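You operate a simulated robot arm through the tools that you are given. There is no shell and no other tool. Be economical: measure what you need, move in short steps, check, and stop when the job is done.

You run a simulated two-armed robot. Do the job below in one go: nothing can be reset, and whatever is moved stays where it is left.

TASK
Clear the stand for the big black case.
Fine: carry the two trays together to the blue bay, carry the case to the upper deck, slide the fence up, lay the layer board on the case. Both hands, all square.

It is judged by the outcome, as a careful person would: the job done as asked, and still so three seconds after it is handed in. It fails if anything else is knocked over, pushed out of place, dropped, spilled or broken.

THE ROBOT
Two 7-joint arms with two-finger grippers on one trunk, on a base that drives. Base frame: it is fixed to the floor where the robot stands at the start and does not move with it; the origin is under the middle of the robot, x ahead of it, y to its left, z up. Units: mm, rad, N and s.
The left shoulder is at the start at [78, 151, 913], the right one opposite. With the tool pointing down near the work surface each hand reaches from about 100 to 720 mm from the robot's upright axis, wherever it stands, measured 20 degrees to its own side. Places, roughly: big black case with end handles (57x32x15 cm) [400, -2200, 800]; big blue case with end handles (57x32x15 cm) [500, -2900, 400]; black tray with red handles (60x29x5 cm) [600, -200, 700]; blue marked bay [400, -900, 700]; layer board with blue cleats [500, -2750, 750]; lid of the big black case [400, -2200, 900]; slide-up fence of the case stand [400, -200, 700]; upper deck of the case stand [600, -200, 700]. Payload 2.54 kg a hand.
Tool frame (each hand has its own): the origin (TCP) lies between the finger pads and is the grasp point; the fingertips stand 30 mm ahead of it; z points along the fingers, y is the line along which they close. The gripper opens to 116 mm. The gripper's body begins 95 mm behind the TCP.
Orientation is that of the tool frame in the base frame, as a unit quaternion [x, y, z, w]. With the fingers straight down and closing along the base's y, the tool's x points along the base's -x, its y along +y and its z along -z.

THE INTERFACE
- The arms move only by the tool nudge_tool. It takes "left_commands", "right_commands" or both (then of equal length, played together; a hand with none holds still); each is a list of rows, each an object of numbers (a shift or turn left out is 0, a gripper value left out holds the last): "rx", "ry", "rz": the turn, a rotation vector about the tool's x, y, z in rad; "dx", "dy", "dz": the shift along the tool's x, y, z in m; "grip": the closure in counts, from 0 (fully open) to 255 (shut). In form: [{"rx": .., "ry": .., "rz": .., "dx": .., "dy": .., "dz": .., "grip": ..}, ...]. A call has 1 to 10 rows; each row shifts and turns the commanded pose from where the row before left it, along the tool's axes as they then stand. Each row takes 0.2 s and may step no farther than 50 mm and 0.15 rad from the row before; otherwise, or with a gripper value out of range, the whole call is refused. A pose out of reach is approached as far as the arm can. The call stops where the force on the tool passes 90 N (or 10 N more than at its start, if that is more) or the arm is blocked; 0.2 s more then pass. The fingers move at their own pace (about 72 mm/s each) and stop on an object; they squeeze with about 23 N. The grip force told is the motor's: it shows also when the fingers shut on nothing. Time passes only in rows, and 0.2 s behind the last, so rows that do not move let the fingers close. It gives the time, the measured TCP pose, the force on the tool (base axes), the opening and the grip force at its end, in the units of the frame above (readings bear some noise), with the torque about the TCP (base axes, N m) and any sound that the robot's microphone picked up.
- Cameras (640 x 400 px; columns grow to the right, rows downward): "scene" is now at [144.1, -43.7, 1033.4]; the picture's right is [-0.49, -0.87, 0.00], its down [-0.49, 0.27, -0.83] and it looks along [0.72, -0.41, -0.56] (base axes); focal length 214 px, centre (320, 200). "left" rides on the left gripper at [69, 15, -122] in its tool frame; the picture's right is [-0.21, 0.98, 0.00], its down [-0.83, -0.18, -0.53] and it looks along [-0.52, -0.11, 0.85] (tool axes); focal length 251 px, centre (320, 200). "right" rides on the right gripper at [69, -15, -122] in its tool frame; the picture's right is [0.21, 0.98, 0.00], its down [-0.83, 0.18, -0.53] and it looks along [-0.52, 0.11, 0.85] (tool axes); focal length 251 px, centre (320, 200). There is no depth. A picture from a camera that has moved, and an enlarged one, comes with that camera's place and axes in the base frame and with its lens.
- snapshot(camera): a new picture of that camera. The clock stands still meanwhile.
- slide_trunk(by): slides the trunk up (or, below 0, down) by that many mm; the arms and the scene camera ride with it, the base frame stays. It gives what a move gives, with no picture.
- drive_base(legs): drives the robot by 1 to 6 legs, each [ahead, left, turn to the left] in mm, mm and rad, along the robot's own axes; the way and the turn of a leg run together, so that a leg with both is an arc; at most 1500 mm and 3.142 rad a leg. The arms and the cameras ride along, it lands a little off, and it stops where it bumps. It gives what a move gives.
- head_to(pan, tilt): turns the head with the scene camera to pan (to the left, within 1.396 rad either way) and tilt (down, from -0.506 to 1.204), counted from straight ahead of the robot. It gives what a move gives.
- enlarge(camera, box): a new picture of the part [left, top, right, bottom] of that camera's present view, enlarged. The clock stands still meanwhile.
- close_job(): hands the job in; it is judged then, once.

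Go step by step. Nothing tells you exact positions but the pictures and the camera data: compare them with the known pose of the tool, close in by small moves and look again before you grip or let go. The budget is 120 turns and 88 pictures, counting those below and the enlarged ones. Unless the task says otherwise, let go and move clear before handing in.

The tools are called as name(argument=value, ...) on one line, values as JSON. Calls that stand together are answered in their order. nudge_tool: Moves the arms, as the interface text tells. Its arguments: {"type":"object","properties":{"left_commands":{"type":"array","items":{"type":"object","properties":{"rx":{"type":"number"},"ry":{"type":"number"},"rz":{"type":"number"},"dx":{"type":"number"},"dy":{"type":"number"},"dz":{"type":"number"},"grip":{"type":"number"}}}},"right_commands":{"type":"array","items":{"type":"object","properties":{"rx":{"type":"number"},"ry":{"type":"number"},"rz":{"type":"number"},"dx":{"type":"number"},"dy":{"type":"number"},"dz":{"type":"number"},"grip":{"type":"number"}}}}},"required":[]} The other tools are called the same way: slide_trunk (by) slides the trunk up or down; drive_base (legs) drives the base; head_to (pan, tilt) turns the head that bears the scene camera; snapshot (camera) takes a picture; enlarge (camera, box) takes an enlarged picture of a part of a camera's view; close_job () hands the job in.

At the start:

```text
clock: 0.0
left_position: [474.3, -79.0, 985.2]
left_ee_rot: [0.0, 1.0, 0.0, 0.0]
left_contact_force: [0.4, 1.0, 0.1]
left_torque: [0.03, 0.04, 0.0]
left_gripper_width: 116.0
left_grip_force: 0.0
right_position: [335.7, -432.2, 963.6]
right_ee_rot: [0.0, 1.0, 0.0, 0.0]
right_contact_force: [0.6, 0.6, 0.1]
right_torque: [0.0, -0.02, 0.0]
right_gripper_width: 116.3
right_grip_force: 0.0
trunk travel left (down, up): [-150.0, 139.0]
robot x, y, heading: [-1.4, 1.7, -0.003]
head pan, tilt: [-0.515, 0.592]
```

scene: 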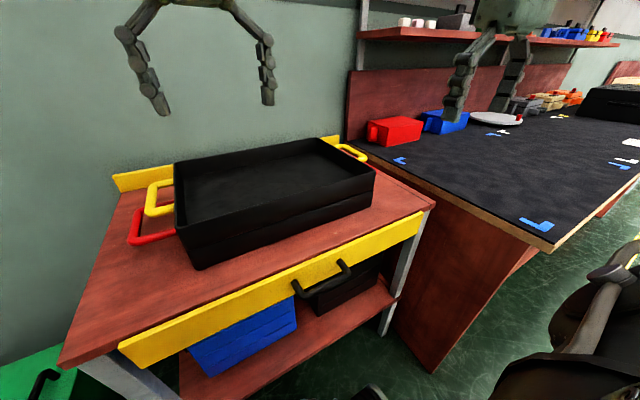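
right: 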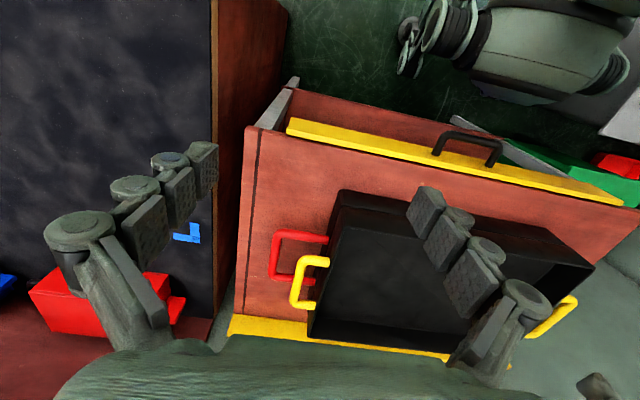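
left: 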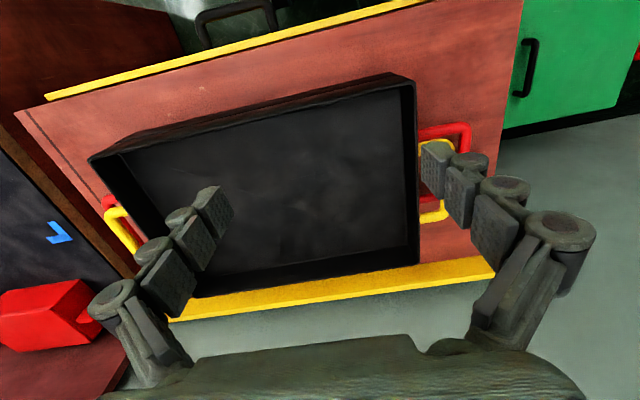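

I see two stacked trays, yellow handles over red, on the deck of the stand, with the fence lowered at its front edge. I'll look around before moving anything.

head_to(pan=-1.2, tilt=0.45)

snapshot(camera="scene")

head_to(pan=-0.2, tilt=0.8)

snapshot(camera="scene")

```text
clock: 1.1
left_position: [474.7, -78.4, 984.1]
left_ee_rot: [0.0, 1.0, 0.001, 0.0]
left_contact_force: [0.2, 0.0, 0.1]
left_torque: [0.01, -0.03, -0.01]
left_gripper_width: 115.9
left_grip_force: 0.1
right_position: [335.7, -434.5, 964.0]
right_ee_rot: [-0.001, 1.0, -0.001, 0.0]
right_contact_force: [-0.8, 0.5, 0.2]
right_torque: [0.0, 0.0, 0.0]
right_gripper_width: 115.8
right_grip_force: 0.0
trunk travel left (down, up): [-150.0, 139.0]
robot x, y, heading: [-1.9, 1.5, -0.001]
head pan, tilt: [-1.201, 0.45]
```

```text
84 pictures are left
camera scene: at [100.2, -85.8, 1046.2], right [-0.93, -0.36, 0.0], down [-0.16, 0.41, -0.9], along [0.33, -0.84, -0.44], focal length 214 px, centre (320, 200)
```

scene: 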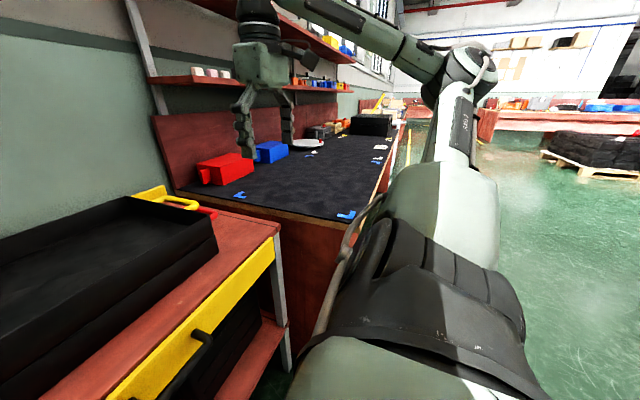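

```text
clock: 2.3
left_position: [474.9, -78.8, 983.1]
left_ee_rot: [0.0, 1.0, -0.001, 0.0]
left_contact_force: [0.6, -0.2, 0.2]
left_torque: [-0.02, 0.01, 0.02]
left_gripper_width: 116.2
left_grip_force: 0.0
right_position: [335.4, -433.0, 965.0]
right_ee_rot: [-0.001, 1.0, 0.0, 0.0]
right_contact_force: [0.8, -0.5, -0.4]
right_torque: [0.02, 0.02, 0.02]
right_gripper_width: 115.9
right_grip_force: 0.1
trunk travel left (down, up): [-150.0, 139.0]
robot x, y, heading: [-0.6, -1.0, 0.002]
head pan, tilt: [-0.201, 0.799]
```

```text
83 pictures are left
camera scene: at [145.9, -16.2, 1015.8], right [-0.2, -0.98, 0.0], down [-0.7, 0.14, -0.7], along [0.68, -0.14, -0.72], focal length 214 px, centre (320, 200)
```

scene: 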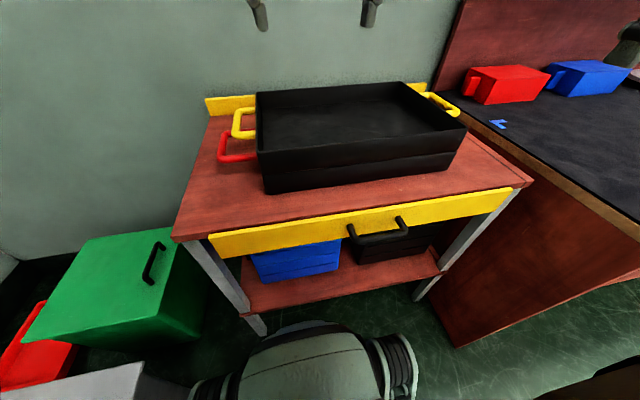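

The trays are centred near y=-166 and are about 600 mm long. I'll square the robot up in front of the stand and look closer.

drive_base(legs=[[50, -166, 0]])

nudge_tool(left_commands=[{"dy": 0.05}, {"dy": 0.05}, {"dy": 0.05}, {"dy": 0.05}, {"dy": 0.05, "dx": -0.02}, {"dy": 0.05}], right_commands=[{"dx": -0.04, "dy": 0}, {"dx": -0.05}, {"dx": -0.02}, {}, {}, {}])

snapshot(camera="left")

snapshot(camera="right")

snapshot(camera="scene")

```text
clock: 4.5
left_position: [523.4, -239.9, 984.3]
left_ee_rot: [-0.001, 1.0, 0.0, 0.0]
left_contact_force: [-0.3, -0.7, 0.3]
left_torque: [-0.02, 0.0, -0.03]
left_gripper_width: 116.0
left_grip_force: 0.2
right_position: [385.2, -592.4, 964.2]
right_ee_rot: [-0.002, 1.0, 0.0, 0.0]
right_contact_force: [0.0, -0.3, 0.1]
right_torque: [-0.02, 0.01, 0.01]
right_gripper_width: 116.4
right_grip_force: 0.0
trunk travel left (down, up): [-150.0, 139.0]
robot x, y, heading: [46.5, -157.9, 0.002]
head pan, tilt: [-0.201, 0.799]
```

```text
refused: row 5 steps farther than a row can; nothing moved
```

```text
82 pictures are left
camera left: at [455.2, -224.8, 1107.0], right [0.21, 0.98, 0.0], down [0.83, -0.18, 0.53], along [0.52, -0.11, -0.85], focal length 251 px, centre (320, 200)
```

left: 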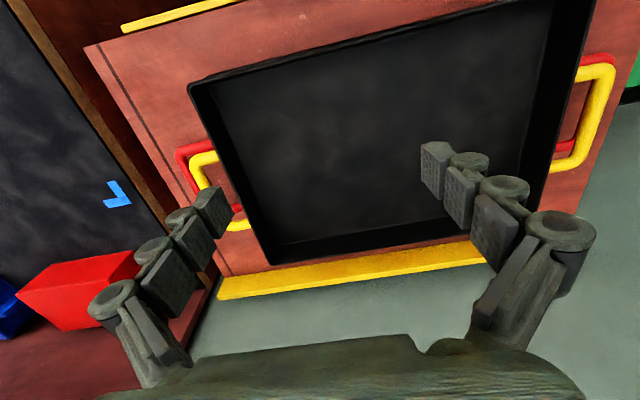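

```text
81 pictures are left
camera right: at [315.6, -609.6, 1086.3], right [-0.22, 0.98, 0.0], down [0.83, 0.18, 0.53], along [0.52, 0.12, -0.85], focal length 251 px, centre (320, 200)
```

right: 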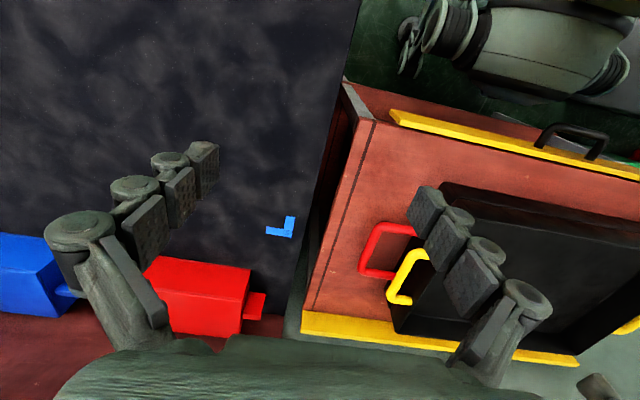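

```text
80 pictures are left
camera scene: at [195.1, -177.1, 1015.8], right [-0.2, -0.98, 0.0], down [-0.7, 0.14, -0.7], along [0.68, -0.14, -0.72], focal length 214 px, centre (320, 200)
```

scene: 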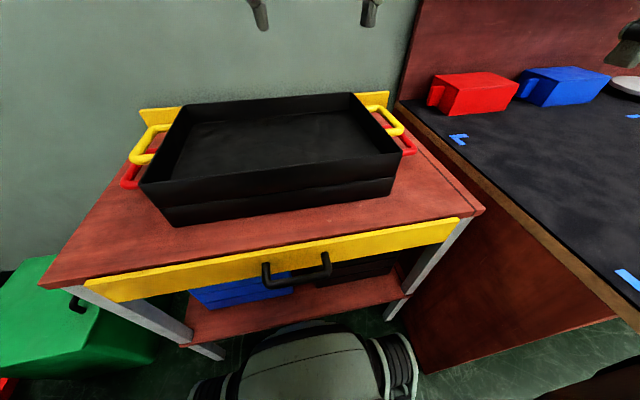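

The lower tray's red handles stick out about 40 mm beyond the yellow ones. Their bars are near y=-459 and y=+122, at x≈604 and z≈750. I'll bring the hands above them with a narrow opening.

nudge_tool(left_commands=[{"dx": -0.0081, "dy": 0.0362, "grip": 189}, {"dx": -0.0081, "dy": 0.0362}, {"dx": -0.0081, "dy": 0.0362}, {"dx": -0.0081, "dy": 0.0362}, {"dx": -0.0081, "dy": 0.0362}, {"dx": -0.0081, "dy": 0.0362}, {"dx": -0.0081, "dy": 0.0362}, {"dx": -0.0081, "dy": 0.0362}, {"dx": -0.0081, "dy": 0.0362}, {"dx": -0.0081, "dy": 0.0362}], right_commands=[{"dx": -0.0219, "dy": 0.0133, "grip": 189}, {"dx": -0.0219, "dy": 0.0133}, {"dx": -0.0219, "dy": 0.0133}, {"dx": -0.0219, "dy": 0.0133}, {"dx": -0.0219, "dy": 0.0133}, {"dx": -0.0219, "dy": 0.0133}, {"dx": -0.0219, "dy": 0.0133}, {"dx": -0.0219, "dy": 0.0133}, {"dx": -0.0219, "dy": 0.0133}, {"dx": -0.0219, "dy": 0.0133}])

nudge_tool(left_commands=[{"dz": 0.03}, {"dz": 0.03}, {"dz": 0.03}, {}], right_commands=[{"dz": 0.025}, {"dz": 0.025}, {"dz": 0.025}, {}])

snapshot(camera="left")

snapshot(camera="right")

```text
clock: 6.7
left_position: [606.7, 124.4, 984.9]
left_ee_rot: [-0.001, 1.0, 0.0, 0.0]
left_contact_force: [0.6, 0.4, 0.3]
left_torque: [-0.02, -0.01, 0.0]
left_gripper_width: 30.0
left_grip_force: 0.1
right_position: [603.4, -459.3, 962.7]
right_ee_rot: [-0.002, 1.0, 0.0, -0.001]
right_contact_force: [-0.4, 1.3, 0.0]
right_torque: [0.01, 0.0, -0.01]
right_gripper_width: 29.9
right_grip_force: 0.0
trunk travel left (down, up): [-150.0, 139.0]
robot x, y, heading: [50.6, -163.5, 0.001]
head pan, tilt: [-0.201, 0.799]
```

```text
clock: 7.7
left_position: [605.0, 123.4, 894.5]
left_ee_rot: [-0.001, 1.0, 0.0, -0.001]
left_contact_force: [-1.0, 0.6, 0.0]
left_torque: [0.01, -0.01, 0.01]
left_gripper_width: 30.0
left_grip_force: 0.1
right_position: [603.4, -459.3, 888.3]
right_ee_rot: [-0.001, 1.0, 0.0, 0.0]
right_contact_force: [0.0, 0.2, 0.0]
right_torque: [-0.03, 0.03, 0.01]
right_gripper_width: 30.2
right_grip_force: 0.0
trunk travel left (down, up): [-150.0, 139.0]
robot x, y, heading: [47.7, -159.6, 0.0]
head pan, tilt: [-0.201, 0.799]
```

```text
79 pictures are left
camera left: at [536.2, 138.1, 1016.5], right [0.21, 0.98, 0.0], down [0.83, -0.18, 0.53], along [0.52, -0.11, -0.85], focal length 251 px, centre (320, 200)
```

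left: 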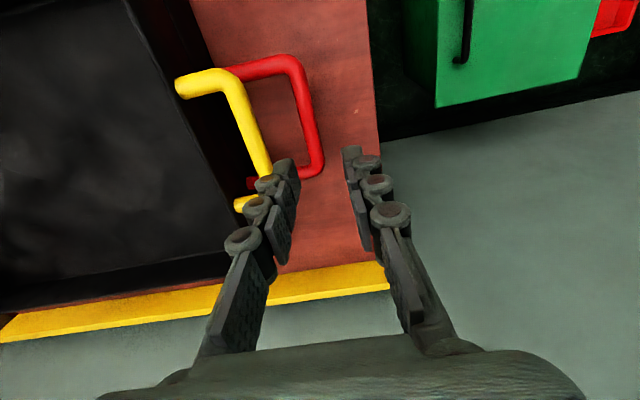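

```text
78 pictures are left
camera right: at [534.2, -476.5, 1010.4], right [-0.22, 0.98, 0.0], down [0.83, 0.18, 0.53], along [0.52, 0.12, -0.85], focal length 251 px, centre (320, 200)
```

right: 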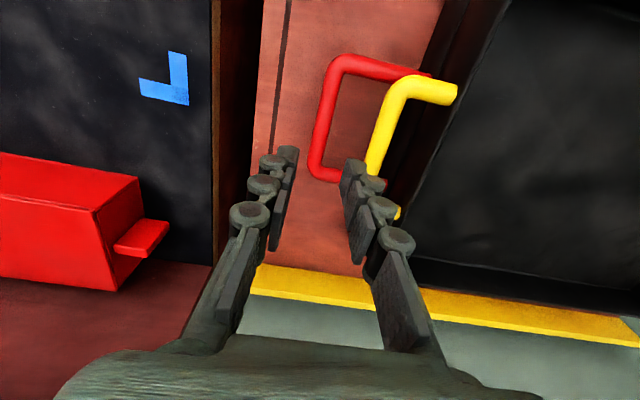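

The bars now measure y≈110 on the left and y≈-456 on the right, both at x≈600. I'll correct and descend partway.

nudge_tool(left_commands=[{"dy": -0.0134, "dx": 0.004}, {"dz": 0.025}, {"dz": 0.025}, {"dz": 0.02}, {"dz": 0.0145}, {}], right_commands=[{"dy": 0.0033, "dx": 0.003}, {"dz": 0.025}, {"dz": 0.025}, {"dz": 0.02}, {"dz": 0.0083}, {}])

snapshot(camera="left")

snapshot(camera="right")

```text
clock: 9.1
left_position: [600.7, 107.8, 809.9]
left_ee_rot: [-0.001, 1.0, 0.0, 0.0]
left_contact_force: [0.6, 0.7, 0.4]
left_torque: [-0.01, -0.01, 0.01]
left_gripper_width: 29.8
left_grip_force: 0.1
right_position: [600.4, -457.0, 810.3]
right_ee_rot: [-0.001, 1.0, 0.001, 0.0]
right_contact_force: [0.0, -0.2, 0.8]
right_torque: [-0.01, 0.03, 0.03]
right_gripper_width: 30.2
right_grip_force: 0.1
trunk travel left (down, up): [-150.0, 139.0]
robot x, y, heading: [50.0, -158.0, 0.0]
head pan, tilt: [-0.201, 0.799]
```

```text
77 pictures are left
camera left: at [531.9, 123.7, 931.9], right [0.21, 0.98, 0.0], down [0.83, -0.18, 0.53], along [0.52, -0.11, -0.85], focal length 251 px, centre (320, 200)
```

left: 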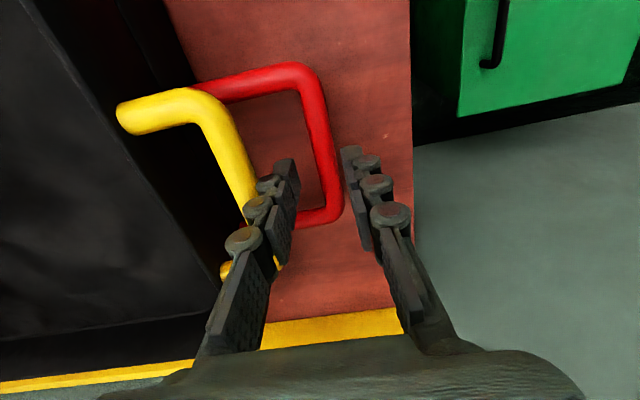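

```text
76 pictures are left
camera right: at [530.2, -473.2, 932.0], right [-0.22, 0.98, 0.0], down [0.83, 0.18, 0.53], along [0.52, 0.12, -0.85], focal length 251 px, centre (320, 200)
```

right: 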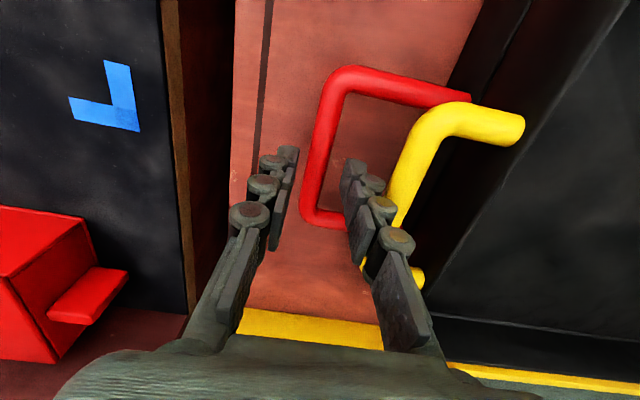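

Both hands straddle the red bars with room to spare from the yellow ones. I'll descend to bar height and close.

nudge_tool(left_commands=[{"dy": 0.002, "dz": 0.02}, {"dz": 0.02}, {"dz": 0.017}, {}, {"grip": 255}, {}, {}, {}], right_commands=[{"dy": -0.001, "dz": 0.02}, {"dz": 0.02}, {"dz": 0.017}, {}, {"grip": 255}, {}, {}, {}])

snapshot(camera="left")

snapshot(camera="right")

```text
clock: 10.9
left_position: [600.4, 109.9, 754.4]
left_ee_rot: [0.0, 1.0, 0.0, 0.001]
left_contact_force: [-0.9, -1.5, 0.7]
left_torque: [-0.03, -0.33, -0.36]
left_gripper_width: 14.0
left_grip_force: 23.4
right_position: [600.8, -458.4, 753.1]
right_ee_rot: [-0.001, 1.0, 0.0, 0.0]
right_contact_force: [0.3, 2.2, 0.3]
right_torque: [0.07, -0.17, 0.23]
right_gripper_width: 14.3
right_grip_force: 23.6
trunk travel left (down, up): [-150.0, 139.0]
robot x, y, heading: [55.2, -161.0, -0.002]
head pan, tilt: [-0.201, 0.799]
```

```text
75 pictures are left
camera left: at [531.8, 125.7, 876.1], right [0.21, 0.98, 0.0], down [0.83, -0.18, 0.53], along [0.52, -0.11, -0.85], focal length 251 px, centre (320, 200)
```

left: 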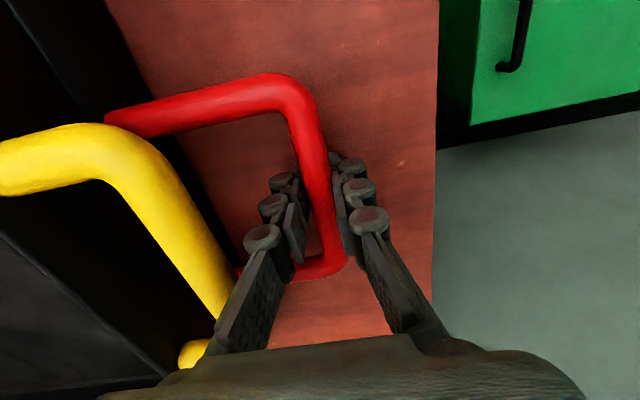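

```text
74 pictures are left
camera right: at [531.2, -473.7, 875.5], right [-0.22, 0.98, 0.0], down [0.83, 0.18, 0.53], along [0.52, 0.12, -0.85], focal length 251 px, centre (320, 200)
```

right: 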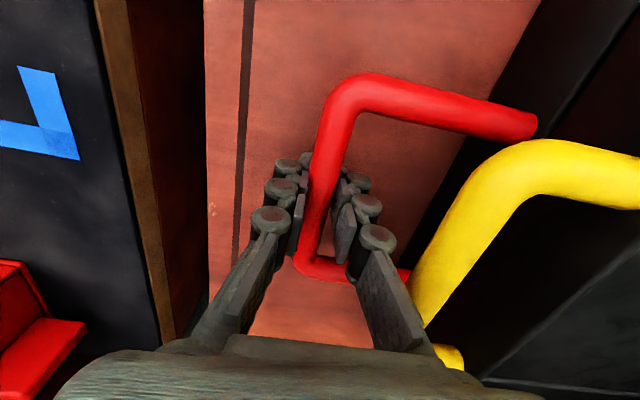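

Both bars are gripped at 14 mm. I'll lift slowly and read the weight.

nudge_tool(left_commands=[{"dz": -0.008}, {"dz": -0.01}, {"dz": -0.012}, {}], right_commands=[{"dz": -0.008}, {"dz": -0.01}, {"dz": -0.012}, {}])

snapshot(camera="scene")

```text
clock: 11.9
left_position: [601.1, 111.5, 783.2]
left_ee_rot: [-0.001, 1.0, 0.002, 0.0]
left_contact_force: [0.0, -0.7, -4.2]
left_torque: [0.01, -0.08, -0.37]
left_gripper_width: 14.2
left_grip_force: 23.5
right_position: [601.1, -456.9, 783.3]
right_ee_rot: [-0.001, 1.0, 0.001, -0.001]
right_contact_force: [-0.6, 0.2, -4.0]
right_torque: [0.03, 0.06, 0.27]
right_gripper_width: 14.4
right_grip_force: 22.9
trunk travel left (down, up): [-150.0, 139.0]
robot x, y, heading: [50.1, -162.4, -0.001]
head pan, tilt: [-0.201, 0.799]
```

```text
73 pictures are left
camera scene: at [195.6, -177.0, 1015.7], right [-0.2, -0.98, 0.0], down [-0.7, 0.14, -0.7], along [0.68, -0.14, -0.72], focal length 214 px, centre (320, 200)
```

scene: 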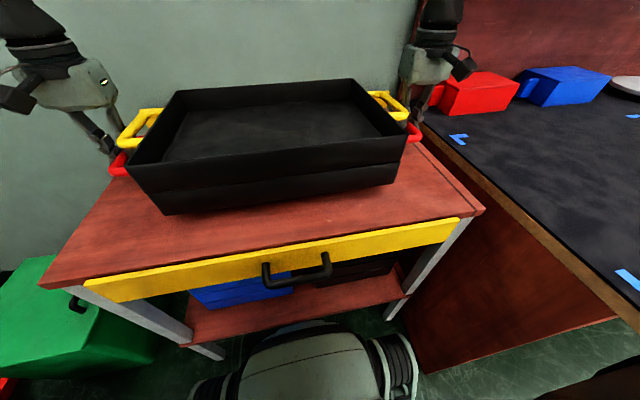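

The weight is light at 4 N per hand and the stack is level. I'll raise it, back off, and drive right to the bay.

slide_trunk(by=100)

drive_base(legs=[[-155, 0, 0], [0, -400, 0], [0, -440, 0]])

head_to(pan=0, tilt=0.85)

snapshot(camera="scene")

snapshot(camera="left")

snapshot(camera="right")

```text
clock: 13.2
left_position: [601.9, 110.9, 881.9]
left_ee_rot: [-0.001, 1.0, 0.0, 0.0]
left_contact_force: [-0.6, 2.5, -5.4]
left_torque: [-0.03, 0.06, -0.37]
left_gripper_width: 14.1
left_grip_force: 22.6
right_position: [600.2, -457.5, 884.2]
right_ee_rot: [0.0, 1.0, 0.0, 0.0]
right_contact_force: [0.2, -3.2, -4.5]
right_torque: [0.05, 0.01, 0.25]
right_gripper_width: 14.2
right_grip_force: 23.1
trunk travel left (down, up): [-250.0, 39.0]
robot x, y, heading: [52.4, -156.8, 0.002]
head pan, tilt: [-0.201, 0.799]
```

```text
clock: 16.8
left_position: [441.3, -59.8, 881.6]
left_ee_rot: [-0.004, 1.0, 0.001, -0.003]
left_contact_force: [-0.6, -0.9, -4.7]
left_torque: [0.0, 0.03, -0.3]
left_gripper_width: 14.1
left_grip_force: 23.7
right_position: [447.0, -627.9, 881.2]
right_ee_rot: [-0.005, 1.0, 0.0, -0.002]
right_contact_force: [-0.1, 0.6, -3.6]
right_torque: [0.04, -0.01, 0.26]
right_gripper_width: 14.4
right_grip_force: 23.1
trunk travel left (down, up): [-250.0, 39.0]
robot x, y, heading: [-106.8, -335.1, 0.013]
head pan, tilt: [-0.201, 0.799]
stopped in leg 2: the robot was blocked; the commanded pose is now the measured one
```

```text
clock: 17.5
left_position: [443.1, -60.0, 882.9]
left_ee_rot: [-0.004, 1.0, 0.0, -0.002]
left_contact_force: [-0.4, 0.2, -4.7]
left_torque: [-0.01, -0.02, -0.32]
left_gripper_width: 14.4
left_grip_force: 22.6
right_position: [447.6, -627.2, 882.1]
right_ee_rot: [-0.006, 1.0, 0.0, -0.002]
right_contact_force: [0.5, 0.1, -4.1]
right_torque: [-0.01, 0.03, 0.29]
right_gripper_width: 14.1
right_grip_force: 22.8
trunk travel left (down, up): [-250.0, 39.0]
robot x, y, heading: [-105.3, -337.4, 0.009]
head pan, tilt: [0.0, 0.85]
```

```text
72 pictures are left
camera scene: at [38.9, -334.5, 1111.7], right [0.01, -1.0, 0.0], down [-0.75, -0.01, -0.66], along [0.66, 0.01, -0.75], focal length 214 px, centre (320, 200)
```

scene: 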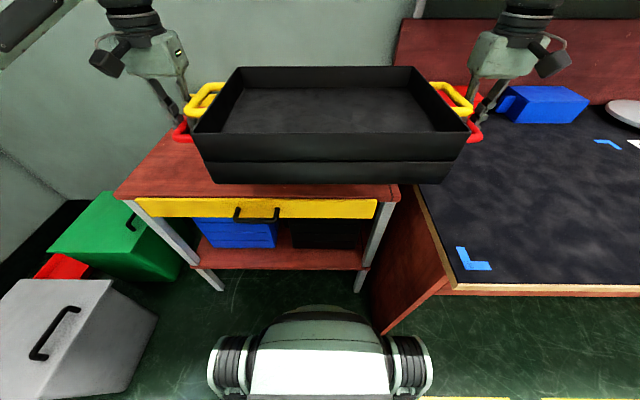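

```text
71 pictures are left
camera left: at [373.7, -45.7, 1005.3], right [0.21, 0.98, 0.0], down [0.83, -0.18, 0.53], along [0.52, -0.11, -0.85], focal length 251 px, centre (320, 200)
```

left: 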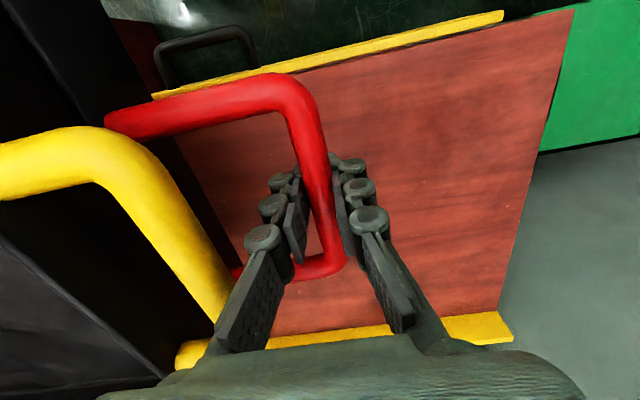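

```text
70 pictures are left
camera right: at [378.8, -644.8, 1004.6], right [-0.22, 0.97, 0.0], down [0.83, 0.19, 0.53], along [0.52, 0.12, -0.85], focal length 251 px, centre (320, 200)
```

right: 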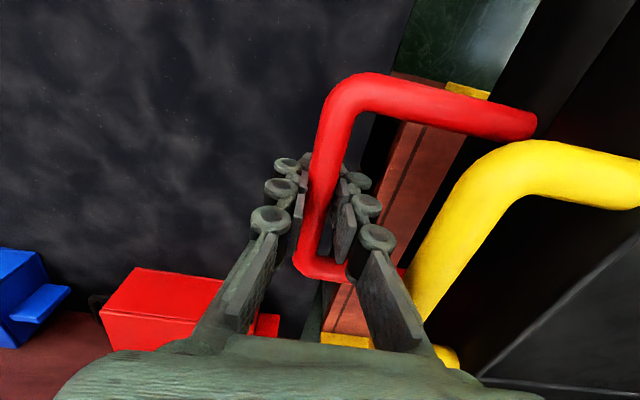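

The base bumped the bench corner at about x=183, y=-586; the trays are still held level. I'll shift off it, back up further, then go right.

drive_base(legs=[[0, 15, 0], [-120, 0, -0.01], [0, -350, 0], [0, -345, 0]])

snapshot(camera="scene")

```text
clock: 26.2
left_position: [322.3, -752.0, 882.9]
left_ee_rot: [0.004, 1.0, -0.001, -0.002]
left_contact_force: [0.2, -0.2, -4.5]
left_torque: [0.02, 0.01, -0.26]
left_gripper_width: 14.4
left_grip_force: 23.0
right_position: [319.8, -1320.1, 880.9]
right_ee_rot: [0.002, 1.0, 0.001, -0.002]
right_contact_force: [-0.3, -0.6, -4.7]
right_torque: [0.01, 0.04, 0.32]
right_gripper_width: 14.2
right_grip_force: 23.7
trunk travel left (down, up): [-250.0, 39.0]
robot x, y, heading: [-231.9, -1021.0, -0.001]
head pan, tilt: [0.0, 0.85]
```

```text
69 pictures are left
camera scene: at [-84.8, -1020.3, 1111.6], right [0.0, -1.0, 0.0], down [-0.75, 0.0, -0.66], along [0.66, 0.0, -0.75], focal length 214 px, centre (320, 200)
```

scene: 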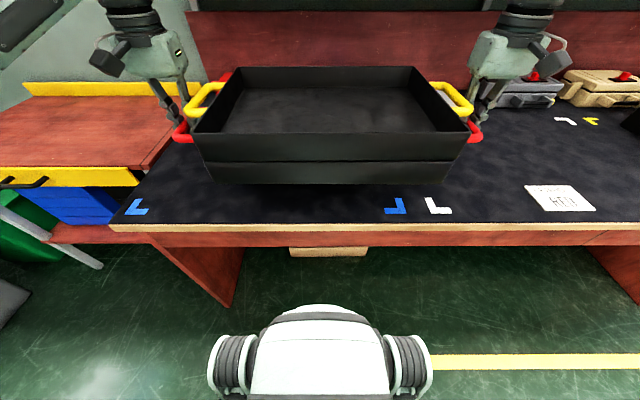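

The bench top works out to z≈727. I'll enlarge the bay marks to locate the bay accurately.

enlarge(camera="scene", box=[90, 140, 290, 265])

enlarge(camera="scene", box=[340, 100, 500, 240])

snapshot(camera="left")

snapshot(camera="right")

```text
3.20 times, centred on (190, 202) of scene
camera zoom: at [-84.8, -1020.3, 1111.6], right [0.0, -1.0, 0.0], down [-0.75, 0.0, -0.66], along [0.66, 0.0, -0.75], focal length 686 px, centre (736, 192)
```

zoom: 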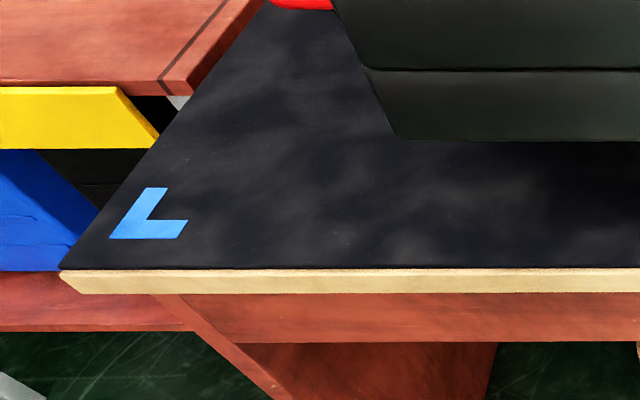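

```text
2.86 times, centred on (420, 170) of scene
camera zoom: at [-84.8, -1020.3, 1111.6], right [0.0, -1.0, 0.0], down [-0.75, 0.0, -0.66], along [0.66, 0.0, -0.75], focal length 613 px, centre (34, 286)
```

zoom: 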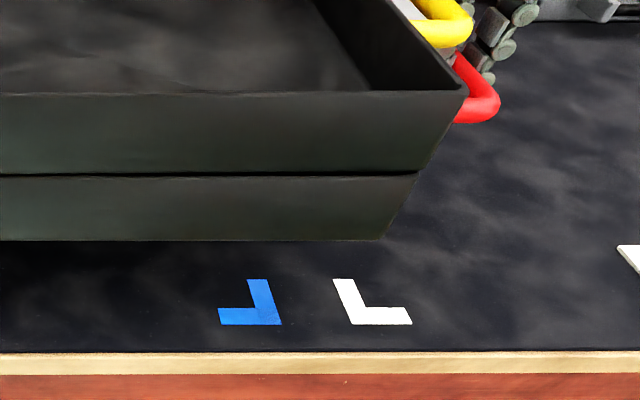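

```text
66 pictures are left
camera left: at [254.3, -736.5, 1005.3], right [0.22, 0.98, 0.0], down [0.83, -0.19, 0.53], along [0.52, -0.12, -0.85], focal length 251 px, centre (320, 200)
```

left: 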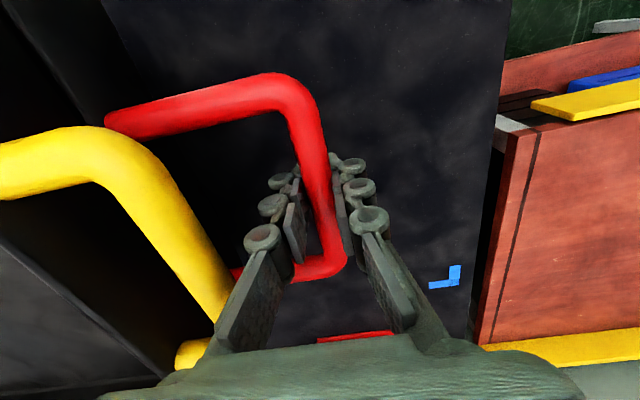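

```text
65 pictures are left
camera right: at [250.4, -1335.6, 1004.6], right [-0.21, 0.98, 0.0], down [0.83, 0.18, 0.53], along [0.52, 0.11, -0.85], focal length 251 px, centre (320, 200)
```

right: 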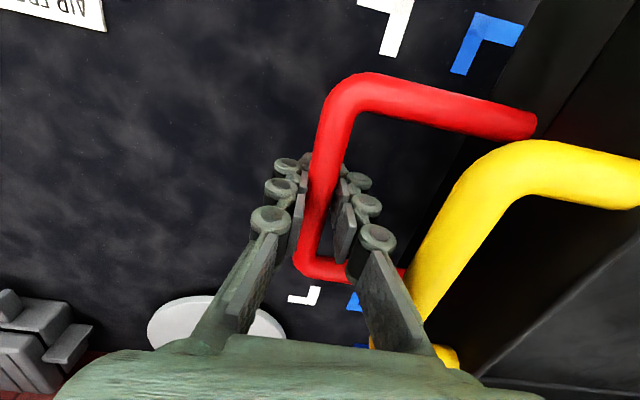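

The bay spans x 204–630 and y −588 to −1212, so its centre is about (417, −900). I'll align the base, then extend the arms together over the bay.

drive_base(legs=[[20, 136, 0]])

nudge_tool(left_commands=[{"dx": -0.01}, {"dx": -0.015}, {"dx": -0.015}, {"dx": -0.015}, {"dx": -0.015}, {"dx": -0.007}, {}], right_commands=[{"dx": -0.01}, {"dx": -0.015}, {"dx": -0.015}, {"dx": -0.015}, {"dx": -0.015}, {"dx": -0.007}, {}])

snapshot(camera="scene")

```text
clock: 28.1
left_position: [342.9, -617.9, 882.5]
left_ee_rot: [0.004, 1.0, 0.0, -0.002]
left_contact_force: [-0.7, -0.1, -4.6]
left_torque: [-0.02, 0.0, -0.29]
left_gripper_width: 14.0
left_grip_force: 22.8
right_position: [339.4, -1185.5, 882.5]
right_ee_rot: [0.002, 1.0, 0.0, -0.001]
right_contact_force: [1.2, 0.8, -3.5]
right_torque: [-0.01, -0.05, 0.28]
right_gripper_width: 14.3
right_grip_force: 22.7
trunk travel left (down, up): [-250.0, 39.0]
robot x, y, heading: [-211.2, -886.1, -0.003]
head pan, tilt: [0.0, 0.85]
```

```text
clock: 29.8
left_position: [420.6, -619.1, 881.5]
left_ee_rot: [0.003, 1.0, 0.001, -0.002]
left_contact_force: [-0.6, 8.2, -4.6]
left_torque: [-0.03, 0.2, -0.32]
left_gripper_width: 14.1
left_grip_force: 22.7
right_position: [417.7, -1186.1, 883.0]
right_ee_rot: [0.003, 1.0, -0.001, -0.002]
right_contact_force: [0.4, -7.0, -3.8]
right_torque: [0.05, -0.2, 0.31]
right_gripper_width: 14.3
right_grip_force: 22.9
trunk travel left (down, up): [-250.0, 39.0]
robot x, y, heading: [-208.7, -889.2, -0.004]
head pan, tilt: [0.0, 0.85]
```

```text
64 pictures are left
camera scene: at [-64.4, -885.8, 1111.6], right [-0.01, -1.0, 0.0], down [-0.75, 0.0, -0.66], along [0.66, 0.0, -0.75], focal length 214 px, centre (320, 200)
```

scene: 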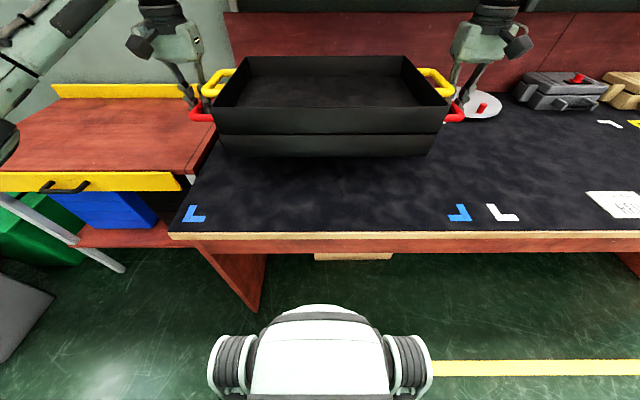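

The stack is centred over the bay, so I'll lower it.

slide_trunk(by=-85)

nudge_tool(left_commands=[{"dz": 0.004}, {"dz": 0.004}, {}], right_commands=[{"dz": 0.004}, {"dz": 0.004}, {}])

snapshot(camera="scene")

```text
clock: 31.0
left_position: [421.0, -618.2, 798.4]
left_ee_rot: [0.003, 1.0, 0.001, -0.002]
left_contact_force: [-0.4, 11.4, -4.5]
left_torque: [-0.02, -0.02, -0.33]
left_gripper_width: 14.1
left_grip_force: 22.8
right_position: [416.6, -1186.1, 798.3]
right_ee_rot: [0.003, 1.0, -0.001, -0.001]
right_contact_force: [0.1, -10.5, -5.0]
right_torque: [0.05, 0.01, 0.28]
right_gripper_width: 14.0
right_grip_force: 23.1
trunk travel left (down, up): [-165.0, 124.0]
robot x, y, heading: [-209.1, -885.4, -0.008]
head pan, tilt: [0.0, 0.85]
```

```text
clock: 31.8
left_position: [422.0, -618.5, 789.6]
left_ee_rot: [0.004, 1.0, 0.0, -0.002]
left_contact_force: [-0.5, 14.9, -5.2]
left_torque: [-0.08, -0.11, -0.37]
left_gripper_width: 13.9
left_grip_force: 22.7
right_position: [417.4, -1186.8, 788.7]
right_ee_rot: [0.003, 1.0, 0.0, -0.002]
right_contact_force: [1.2, -15.0, -5.2]
right_torque: [0.06, 0.13, 0.32]
right_gripper_width: 14.0
right_grip_force: 22.7
trunk travel left (down, up): [-165.0, 124.0]
robot x, y, heading: [-213.3, -886.0, -0.003]
head pan, tilt: [0.0, 0.85]
```

```text
63 pictures are left
camera scene: at [-64.5, -885.8, 1026.6], right [-0.01, -1.0, 0.0], down [-0.75, 0.0, -0.66], along [0.66, 0.0, -0.75], focal length 214 px, centre (320, 200)
```

scene: 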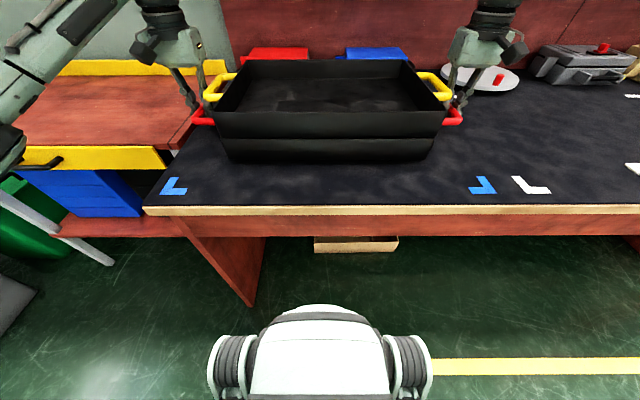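

The hands press slightly inward (15 N), so I'll ease that and keep lowering in small steps.

nudge_tool(left_commands=[{"dy": 0.002}, {"dz": 0.003}, {"dz": 0.003}, {}], right_commands=[{"dy": -0.002}, {"dz": 0.003}, {"dz": 0.003}, {}])

nudge_tool(left_commands=[{"dz": 0.003}, {}], right_commands=[{"dz": 0.003}, {}])

```text
clock: 32.8
left_position: [420.5, -618.5, 783.3]
left_ee_rot: [0.006, 1.0, -0.001, 0.0]
left_contact_force: [0.3, -9.8, -4.7]
left_torque: [0.08, 0.25, -0.23]
left_gripper_width: 14.3
left_grip_force: 23.0
right_position: [416.6, -1187.0, 783.2]
right_ee_rot: [0.002, 1.0, 0.002, -0.002]
right_contact_force: [0.0, 10.1, -3.9]
right_torque: [-0.04, -0.19, 0.18]
right_gripper_width: 14.0
right_grip_force: 22.8
trunk travel left (down, up): [-165.0, 124.0]
robot x, y, heading: [-210.2, -888.1, -0.005]
head pan, tilt: [0.0, 0.85]
```

```text
clock: 33.4
left_position: [420.6, -618.9, 780.1]
left_ee_rot: [0.005, 1.0, 0.0, -0.002]
left_contact_force: [-0.6, -18.5, -4.3]
left_torque: [0.04, -0.12, -0.3]
left_gripper_width: 14.3
left_grip_force: 23.0
right_position: [416.2, -1187.0, 780.2]
right_ee_rot: [0.002, 1.0, 0.001, -0.002]
right_contact_force: [0.0, 18.9, -5.0]
right_torque: [-0.06, 0.11, 0.24]
right_gripper_width: 14.2
right_grip_force: 23.5
trunk travel left (down, up): [-165.0, 124.0]
robot x, y, heading: [-209.9, -885.1, -0.007]
head pan, tilt: [0.0, 0.85]
```

nudge_tool(left_commands=[{"dy": -0.001}, {"dz": 0.002}, {"dz": 0.002}, {}], right_commands=[{"dy": 0.001}, {"dz": 0.002}, {"dz": 0.002}, {}])

nudge_tool(left_commands=[{"dz": 0.003}, {}], right_commands=[{"dz": 0.003}, {}])

snapshot(camera="left")

```text
clock: 34.4
left_position: [421.1, -617.1, 776.4]
left_ee_rot: [0.004, 1.0, -0.001, -0.001]
left_contact_force: [-0.3, -18.6, -4.7]
left_torque: [0.02, -0.02, -0.34]
left_gripper_width: 14.1
left_grip_force: 23.0
right_position: [418.4, -1186.1, 776.3]
right_ee_rot: [0.002, 1.0, -0.001, -0.002]
right_contact_force: [0.5, 18.7, -4.3]
right_torque: [-0.04, 0.02, 0.27]
right_gripper_width: 14.0
right_grip_force: 23.3
trunk travel left (down, up): [-165.0, 124.0]
robot x, y, heading: [-209.2, -881.5, -0.007]
head pan, tilt: [0.0, 0.85]
```

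```text
clock: 35.0
left_position: [420.5, -618.7, 774.3]
left_ee_rot: [0.004, 1.0, 0.0, 0.0]
left_contact_force: [1.2, -17.7, 0.4]
left_torque: [0.03, -0.33, -0.4]
left_gripper_width: 14.1
left_grip_force: 23.0
right_position: [416.4, -1187.1, 774.3]
right_ee_rot: [0.002, 1.0, 0.001, -0.001]
right_contact_force: [1.3, 18.8, -3.3]
right_torque: [-0.05, -0.59, 0.29]
right_gripper_width: 14.1
right_grip_force: 23.0
trunk travel left (down, up): [-165.0, 124.0]
robot x, y, heading: [-207.4, -884.0, -0.009]
head pan, tilt: [0.0, 0.85]
```

```text
62 pictures are left
camera left: at [352.3, -602.4, 896.6], right [0.22, 0.97, 0.0], down [0.82, -0.19, 0.53], along [0.52, -0.12, -0.85], focal length 251 px, centre (320, 200)
```

left: 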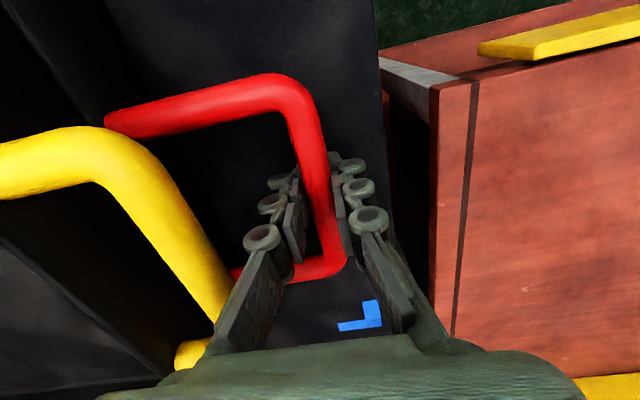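

The left side touches the bench now. I'll go down 2 mm more, relieve the outward pull, and look at the forces.

nudge_tool(left_commands=[{"dz": 0.002, "dy": -0.001}, {}], right_commands=[{"dz": 0.002, "dy": 0.001}, {}])

```text
clock: 35.6
left_position: [420.2, -617.0, 773.6]
left_ee_rot: [0.003, 1.0, 0.001, 0.001]
left_contact_force: [8.6, -7.1, 11.1]
left_torque: [0.04, 0.3, -0.36]
left_gripper_width: 14.6
left_grip_force: 23.1
right_position: [416.8, -1187.2, 774.3]
right_ee_rot: [0.003, 1.0, -0.001, 0.001]
right_contact_force: [5.4, 9.0, 8.4]
right_torque: [-0.02, 0.54, 0.29]
right_gripper_width: 14.5
right_grip_force: 22.4
trunk travel left (down, up): [-165.0, 124.0]
robot x, y, heading: [-210.8, -885.4, -0.007]
head pan, tilt: [0.0, 0.85]
```

The tray is resting on the bench. I'll open a little (to about 34 mm, clear of the yellow handles) and rise straight up.

nudge_tool(left_commands=[{"grip": 215}, {"grip": 180}, {}, {}], right_commands=[{"grip": 215}, {"grip": 180}, {}, {}])

nudge_tool(left_commands=[{"dz": -0.02}, {"dz": -0.03}, {"dz": -0.03}, {"dz": -0.04}, {"dz": -0.04}, {}], right_commands=[{"dz": -0.02}, {"dz": -0.03}, {"dz": -0.03}, {"dz": -0.04}, {"dz": -0.04}, {}])

snapshot(camera="scene")

snapshot(camera="right")

```text
clock: 36.6
left_position: [420.3, -618.6, 771.9]
left_ee_rot: [0.002, 1.0, 0.001, -0.002]
left_contact_force: [-0.9, 0.3, 0.5]
left_torque: [0.03, -0.03, -0.02]
left_gripper_width: 34.0
left_grip_force: 0.1
right_position: [416.1, -1187.2, 771.2]
right_ee_rot: [0.002, 1.0, 0.0, -0.002]
right_contact_force: [-0.6, -0.6, -0.6]
right_torque: [0.0, 0.0, 0.03]
right_gripper_width: 33.5
right_grip_force: 0.1
trunk travel left (down, up): [-165.0, 124.0]
robot x, y, heading: [-208.4, -885.7, -0.009]
head pan, tilt: [0.0, 0.85]
```

```text
clock: 38.0
left_position: [419.6, -619.9, 932.2]
left_ee_rot: [0.003, 1.0, 0.001, -0.001]
left_contact_force: [0.0, 0.2, 0.0]
left_torque: [0.01, 0.02, -0.01]
left_gripper_width: 34.1
left_grip_force: 0.3
right_position: [416.8, -1186.4, 931.3]
right_ee_rot: [0.003, 1.0, 0.0, -0.002]
right_contact_force: [0.2, 0.2, -0.1]
right_torque: [0.02, -0.02, 0.03]
right_gripper_width: 34.3
right_grip_force: 0.1
trunk travel left (down, up): [-165.0, 124.0]
robot x, y, heading: [-212.4, -886.8, -0.008]
head pan, tilt: [0.0, 0.85]
```

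```text
61 pictures are left
camera scene: at [-65.1, -885.7, 1026.7], right [-0.01, -1.0, 0.0], down [-0.75, 0.0, -0.66], along [0.66, 0.0, -0.75], focal length 214 px, centre (320, 200)
```

scene: 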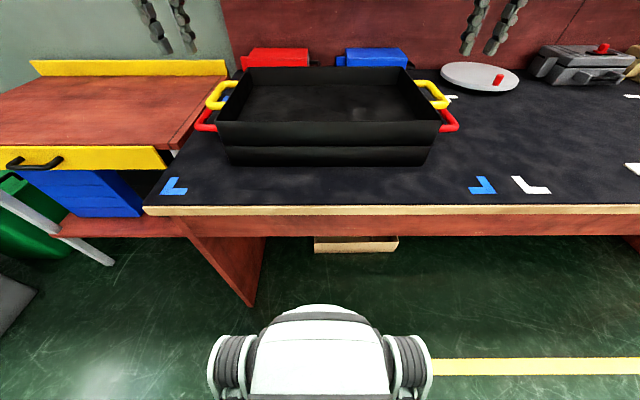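

```text
60 pictures are left
camera right: at [347.4, -1202.4, 1054.4], right [-0.21, 0.98, 0.0], down [0.83, 0.18, 0.53], along [0.52, 0.11, -0.85], focal length 251 px, centre (320, 200)
```

right: 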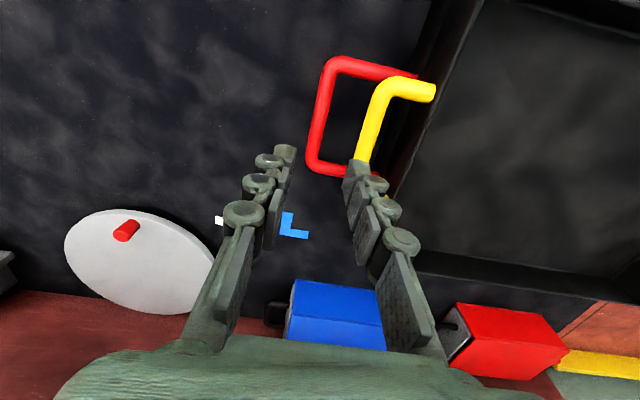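

The trays sit squarely in the bay. I'll raise up, back off, and drive toward the black case, looking before I get there.

slide_trunk(by=100)

drive_base(legs=[[-100, 0, 0.008], [0, -750, 0]])

head_to(pan=-0.8, tilt=0.55)

snapshot(camera="scene")

```text
clock: 39.3
left_position: [421.0, -619.3, 1031.7]
left_ee_rot: [0.004, 1.0, 0.0, -0.001]
left_contact_force: [0.4, 0.0, -0.6]
left_torque: [-0.01, 0.03, 0.0]
left_gripper_width: 34.4
left_grip_force: 0.1
right_position: [417.1, -1186.6, 1030.8]
right_ee_rot: [0.003, 1.0, 0.0, -0.002]
right_contact_force: [-0.9, 0.0, 0.5]
right_torque: [-0.03, 0.02, -0.02]
right_gripper_width: 34.1
right_grip_force: 0.0
trunk travel left (down, up): [-265.0, 24.0]
robot x, y, heading: [-208.5, -886.4, -0.008]
head pan, tilt: [0.0, 0.85]
```

```text
clock: 47.5
left_position: [324.4, -1349.9, 1031.8]
left_ee_rot: [-0.001, 1.0, 0.0, -0.001]
left_contact_force: [-0.3, 0.4, -0.2]
left_torque: [-0.01, 0.04, 0.02]
left_gripper_width: 34.0
left_grip_force: 0.0
right_position: [323.5, -1916.2, 1032.2]
right_ee_rot: [-0.003, 1.0, 0.0, -0.001]
right_contact_force: [-0.5, -0.5, 0.2]
right_torque: [0.02, 0.02, -0.01]
right_gripper_width: 34.2
right_grip_force: 0.0
trunk travel left (down, up): [-265.0, 24.0]
robot x, y, heading: [-306.0, -1618.8, 0.005]
head pan, tilt: [0.0, 0.85]
```

```text
clock: 48.7
left_position: [322.2, -1349.6, 1031.4]
left_ee_rot: [-0.001, 1.0, 0.0, -0.001]
left_contact_force: [0.1, -0.2, 0.1]
left_torque: [0.0, -0.01, -0.02]
left_gripper_width: 34.3
left_grip_force: 0.0
right_position: [324.4, -1916.9, 1031.1]
right_ee_rot: [-0.003, 1.0, -0.001, -0.002]
right_contact_force: [0.1, 0.1, 1.0]
right_torque: [0.0, -0.02, 0.02]
right_gripper_width: 33.7
right_grip_force: 0.1
trunk travel left (down, up): [-265.0, 24.0]
robot x, y, heading: [-304.2, -1620.6, 0.006]
head pan, tilt: [-0.799, 0.55]
```

```text
59 pictures are left
camera scene: at [-175.2, -1684.2, 1152.2], right [-0.71, -0.7, 0.0], down [-0.37, 0.37, -0.85], along [0.6, -0.61, -0.52], focal length 214 px, centre (320, 200)
```

scene: 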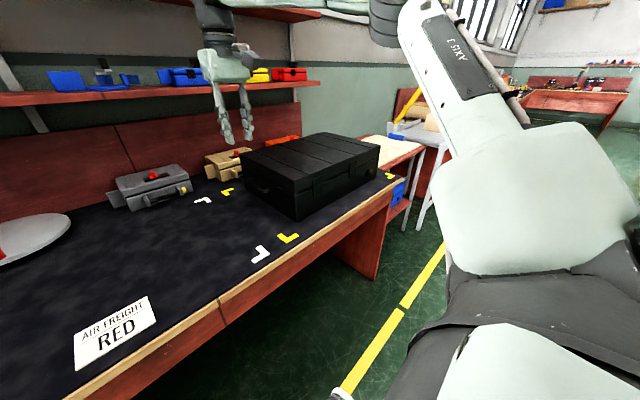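

The case lies on the bench with its long axis along y and a handle on each end. I'll drive in front of it.

drive_base(legs=[[0, -600, -0.005]])

head_to(pan=0, tilt=0.75)

snapshot(camera="scene")

snapshot(camera="left")

snapshot(camera="right")

```text
clock: 54.8
left_position: [325.6, -1942.3, 1032.2]
left_ee_rot: [0.002, 1.0, 0.0, -0.001]
left_contact_force: [-0.7, -0.3, 0.5]
left_torque: [0.01, -0.04, 0.04]
left_gripper_width: 34.0
left_grip_force: 0.1
right_position: [325.0, -2508.4, 1031.8]
right_ee_rot: [0.001, 1.0, 0.0, -0.002]
right_contact_force: [-0.7, 0.3, -0.7]
right_torque: [0.01, -0.02, 0.03]
right_gripper_width: 34.0
right_grip_force: 0.0
trunk travel left (down, up): [-265.0, 24.0]
robot x, y, heading: [-303.7, -2208.2, 0.001]
head pan, tilt: [-0.799, 0.55]
```

```text
clock: 55.9
left_position: [324.8, -1942.1, 1032.3]
left_ee_rot: [0.001, 1.0, -0.001, 0.0]
left_contact_force: [-0.1, 0.0, -0.1]
left_torque: [0.02, -0.01, 0.0]
left_gripper_width: 34.1
left_grip_force: 0.0
right_position: [323.1, -2508.9, 1031.6]
right_ee_rot: [0.001, 1.0, 0.0, -0.001]
right_contact_force: [0.7, -0.5, 0.0]
right_torque: [0.0, 0.04, 0.02]
right_gripper_width: 34.2
right_grip_force: 0.1
trunk travel left (down, up): [-265.0, 24.0]
robot x, y, heading: [-307.4, -2208.2, 0.004]
head pan, tilt: [0.0, 0.75]
```

```text
58 pictures are left
camera scene: at [-154.3, -2209.3, 1134.8], right [0.0, -1.0, 0.0], down [-0.68, 0.0, -0.73], along [0.73, 0.0, -0.68], focal length 214 px, centre (320, 200)
```

scene: 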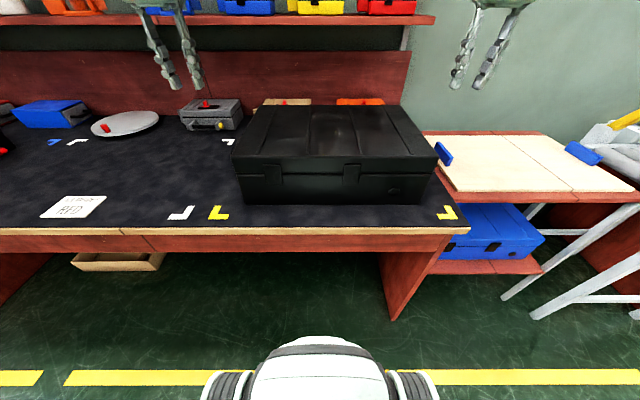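

```text
57 pictures are left
camera left: at [257.1, -1926.3, 1154.5], right [0.22, 0.98, 0.0], down [0.83, -0.18, 0.53], along [0.52, -0.12, -0.85], focal length 251 px, centre (320, 200)
```

left: 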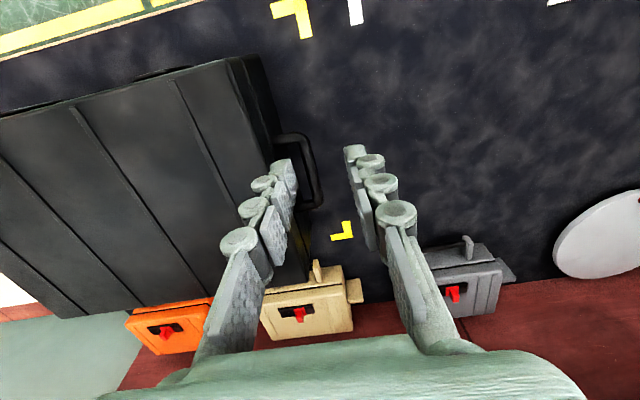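

```text
56 pictures are left
camera right: at [254.8, -2524.3, 1154.1], right [-0.21, 0.98, 0.0], down [0.83, 0.18, 0.53], along [0.52, 0.11, -0.85], focal length 251 px, centre (320, 200)
```

right: 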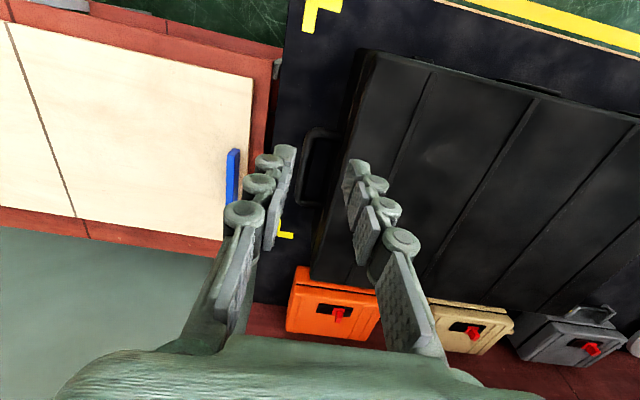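

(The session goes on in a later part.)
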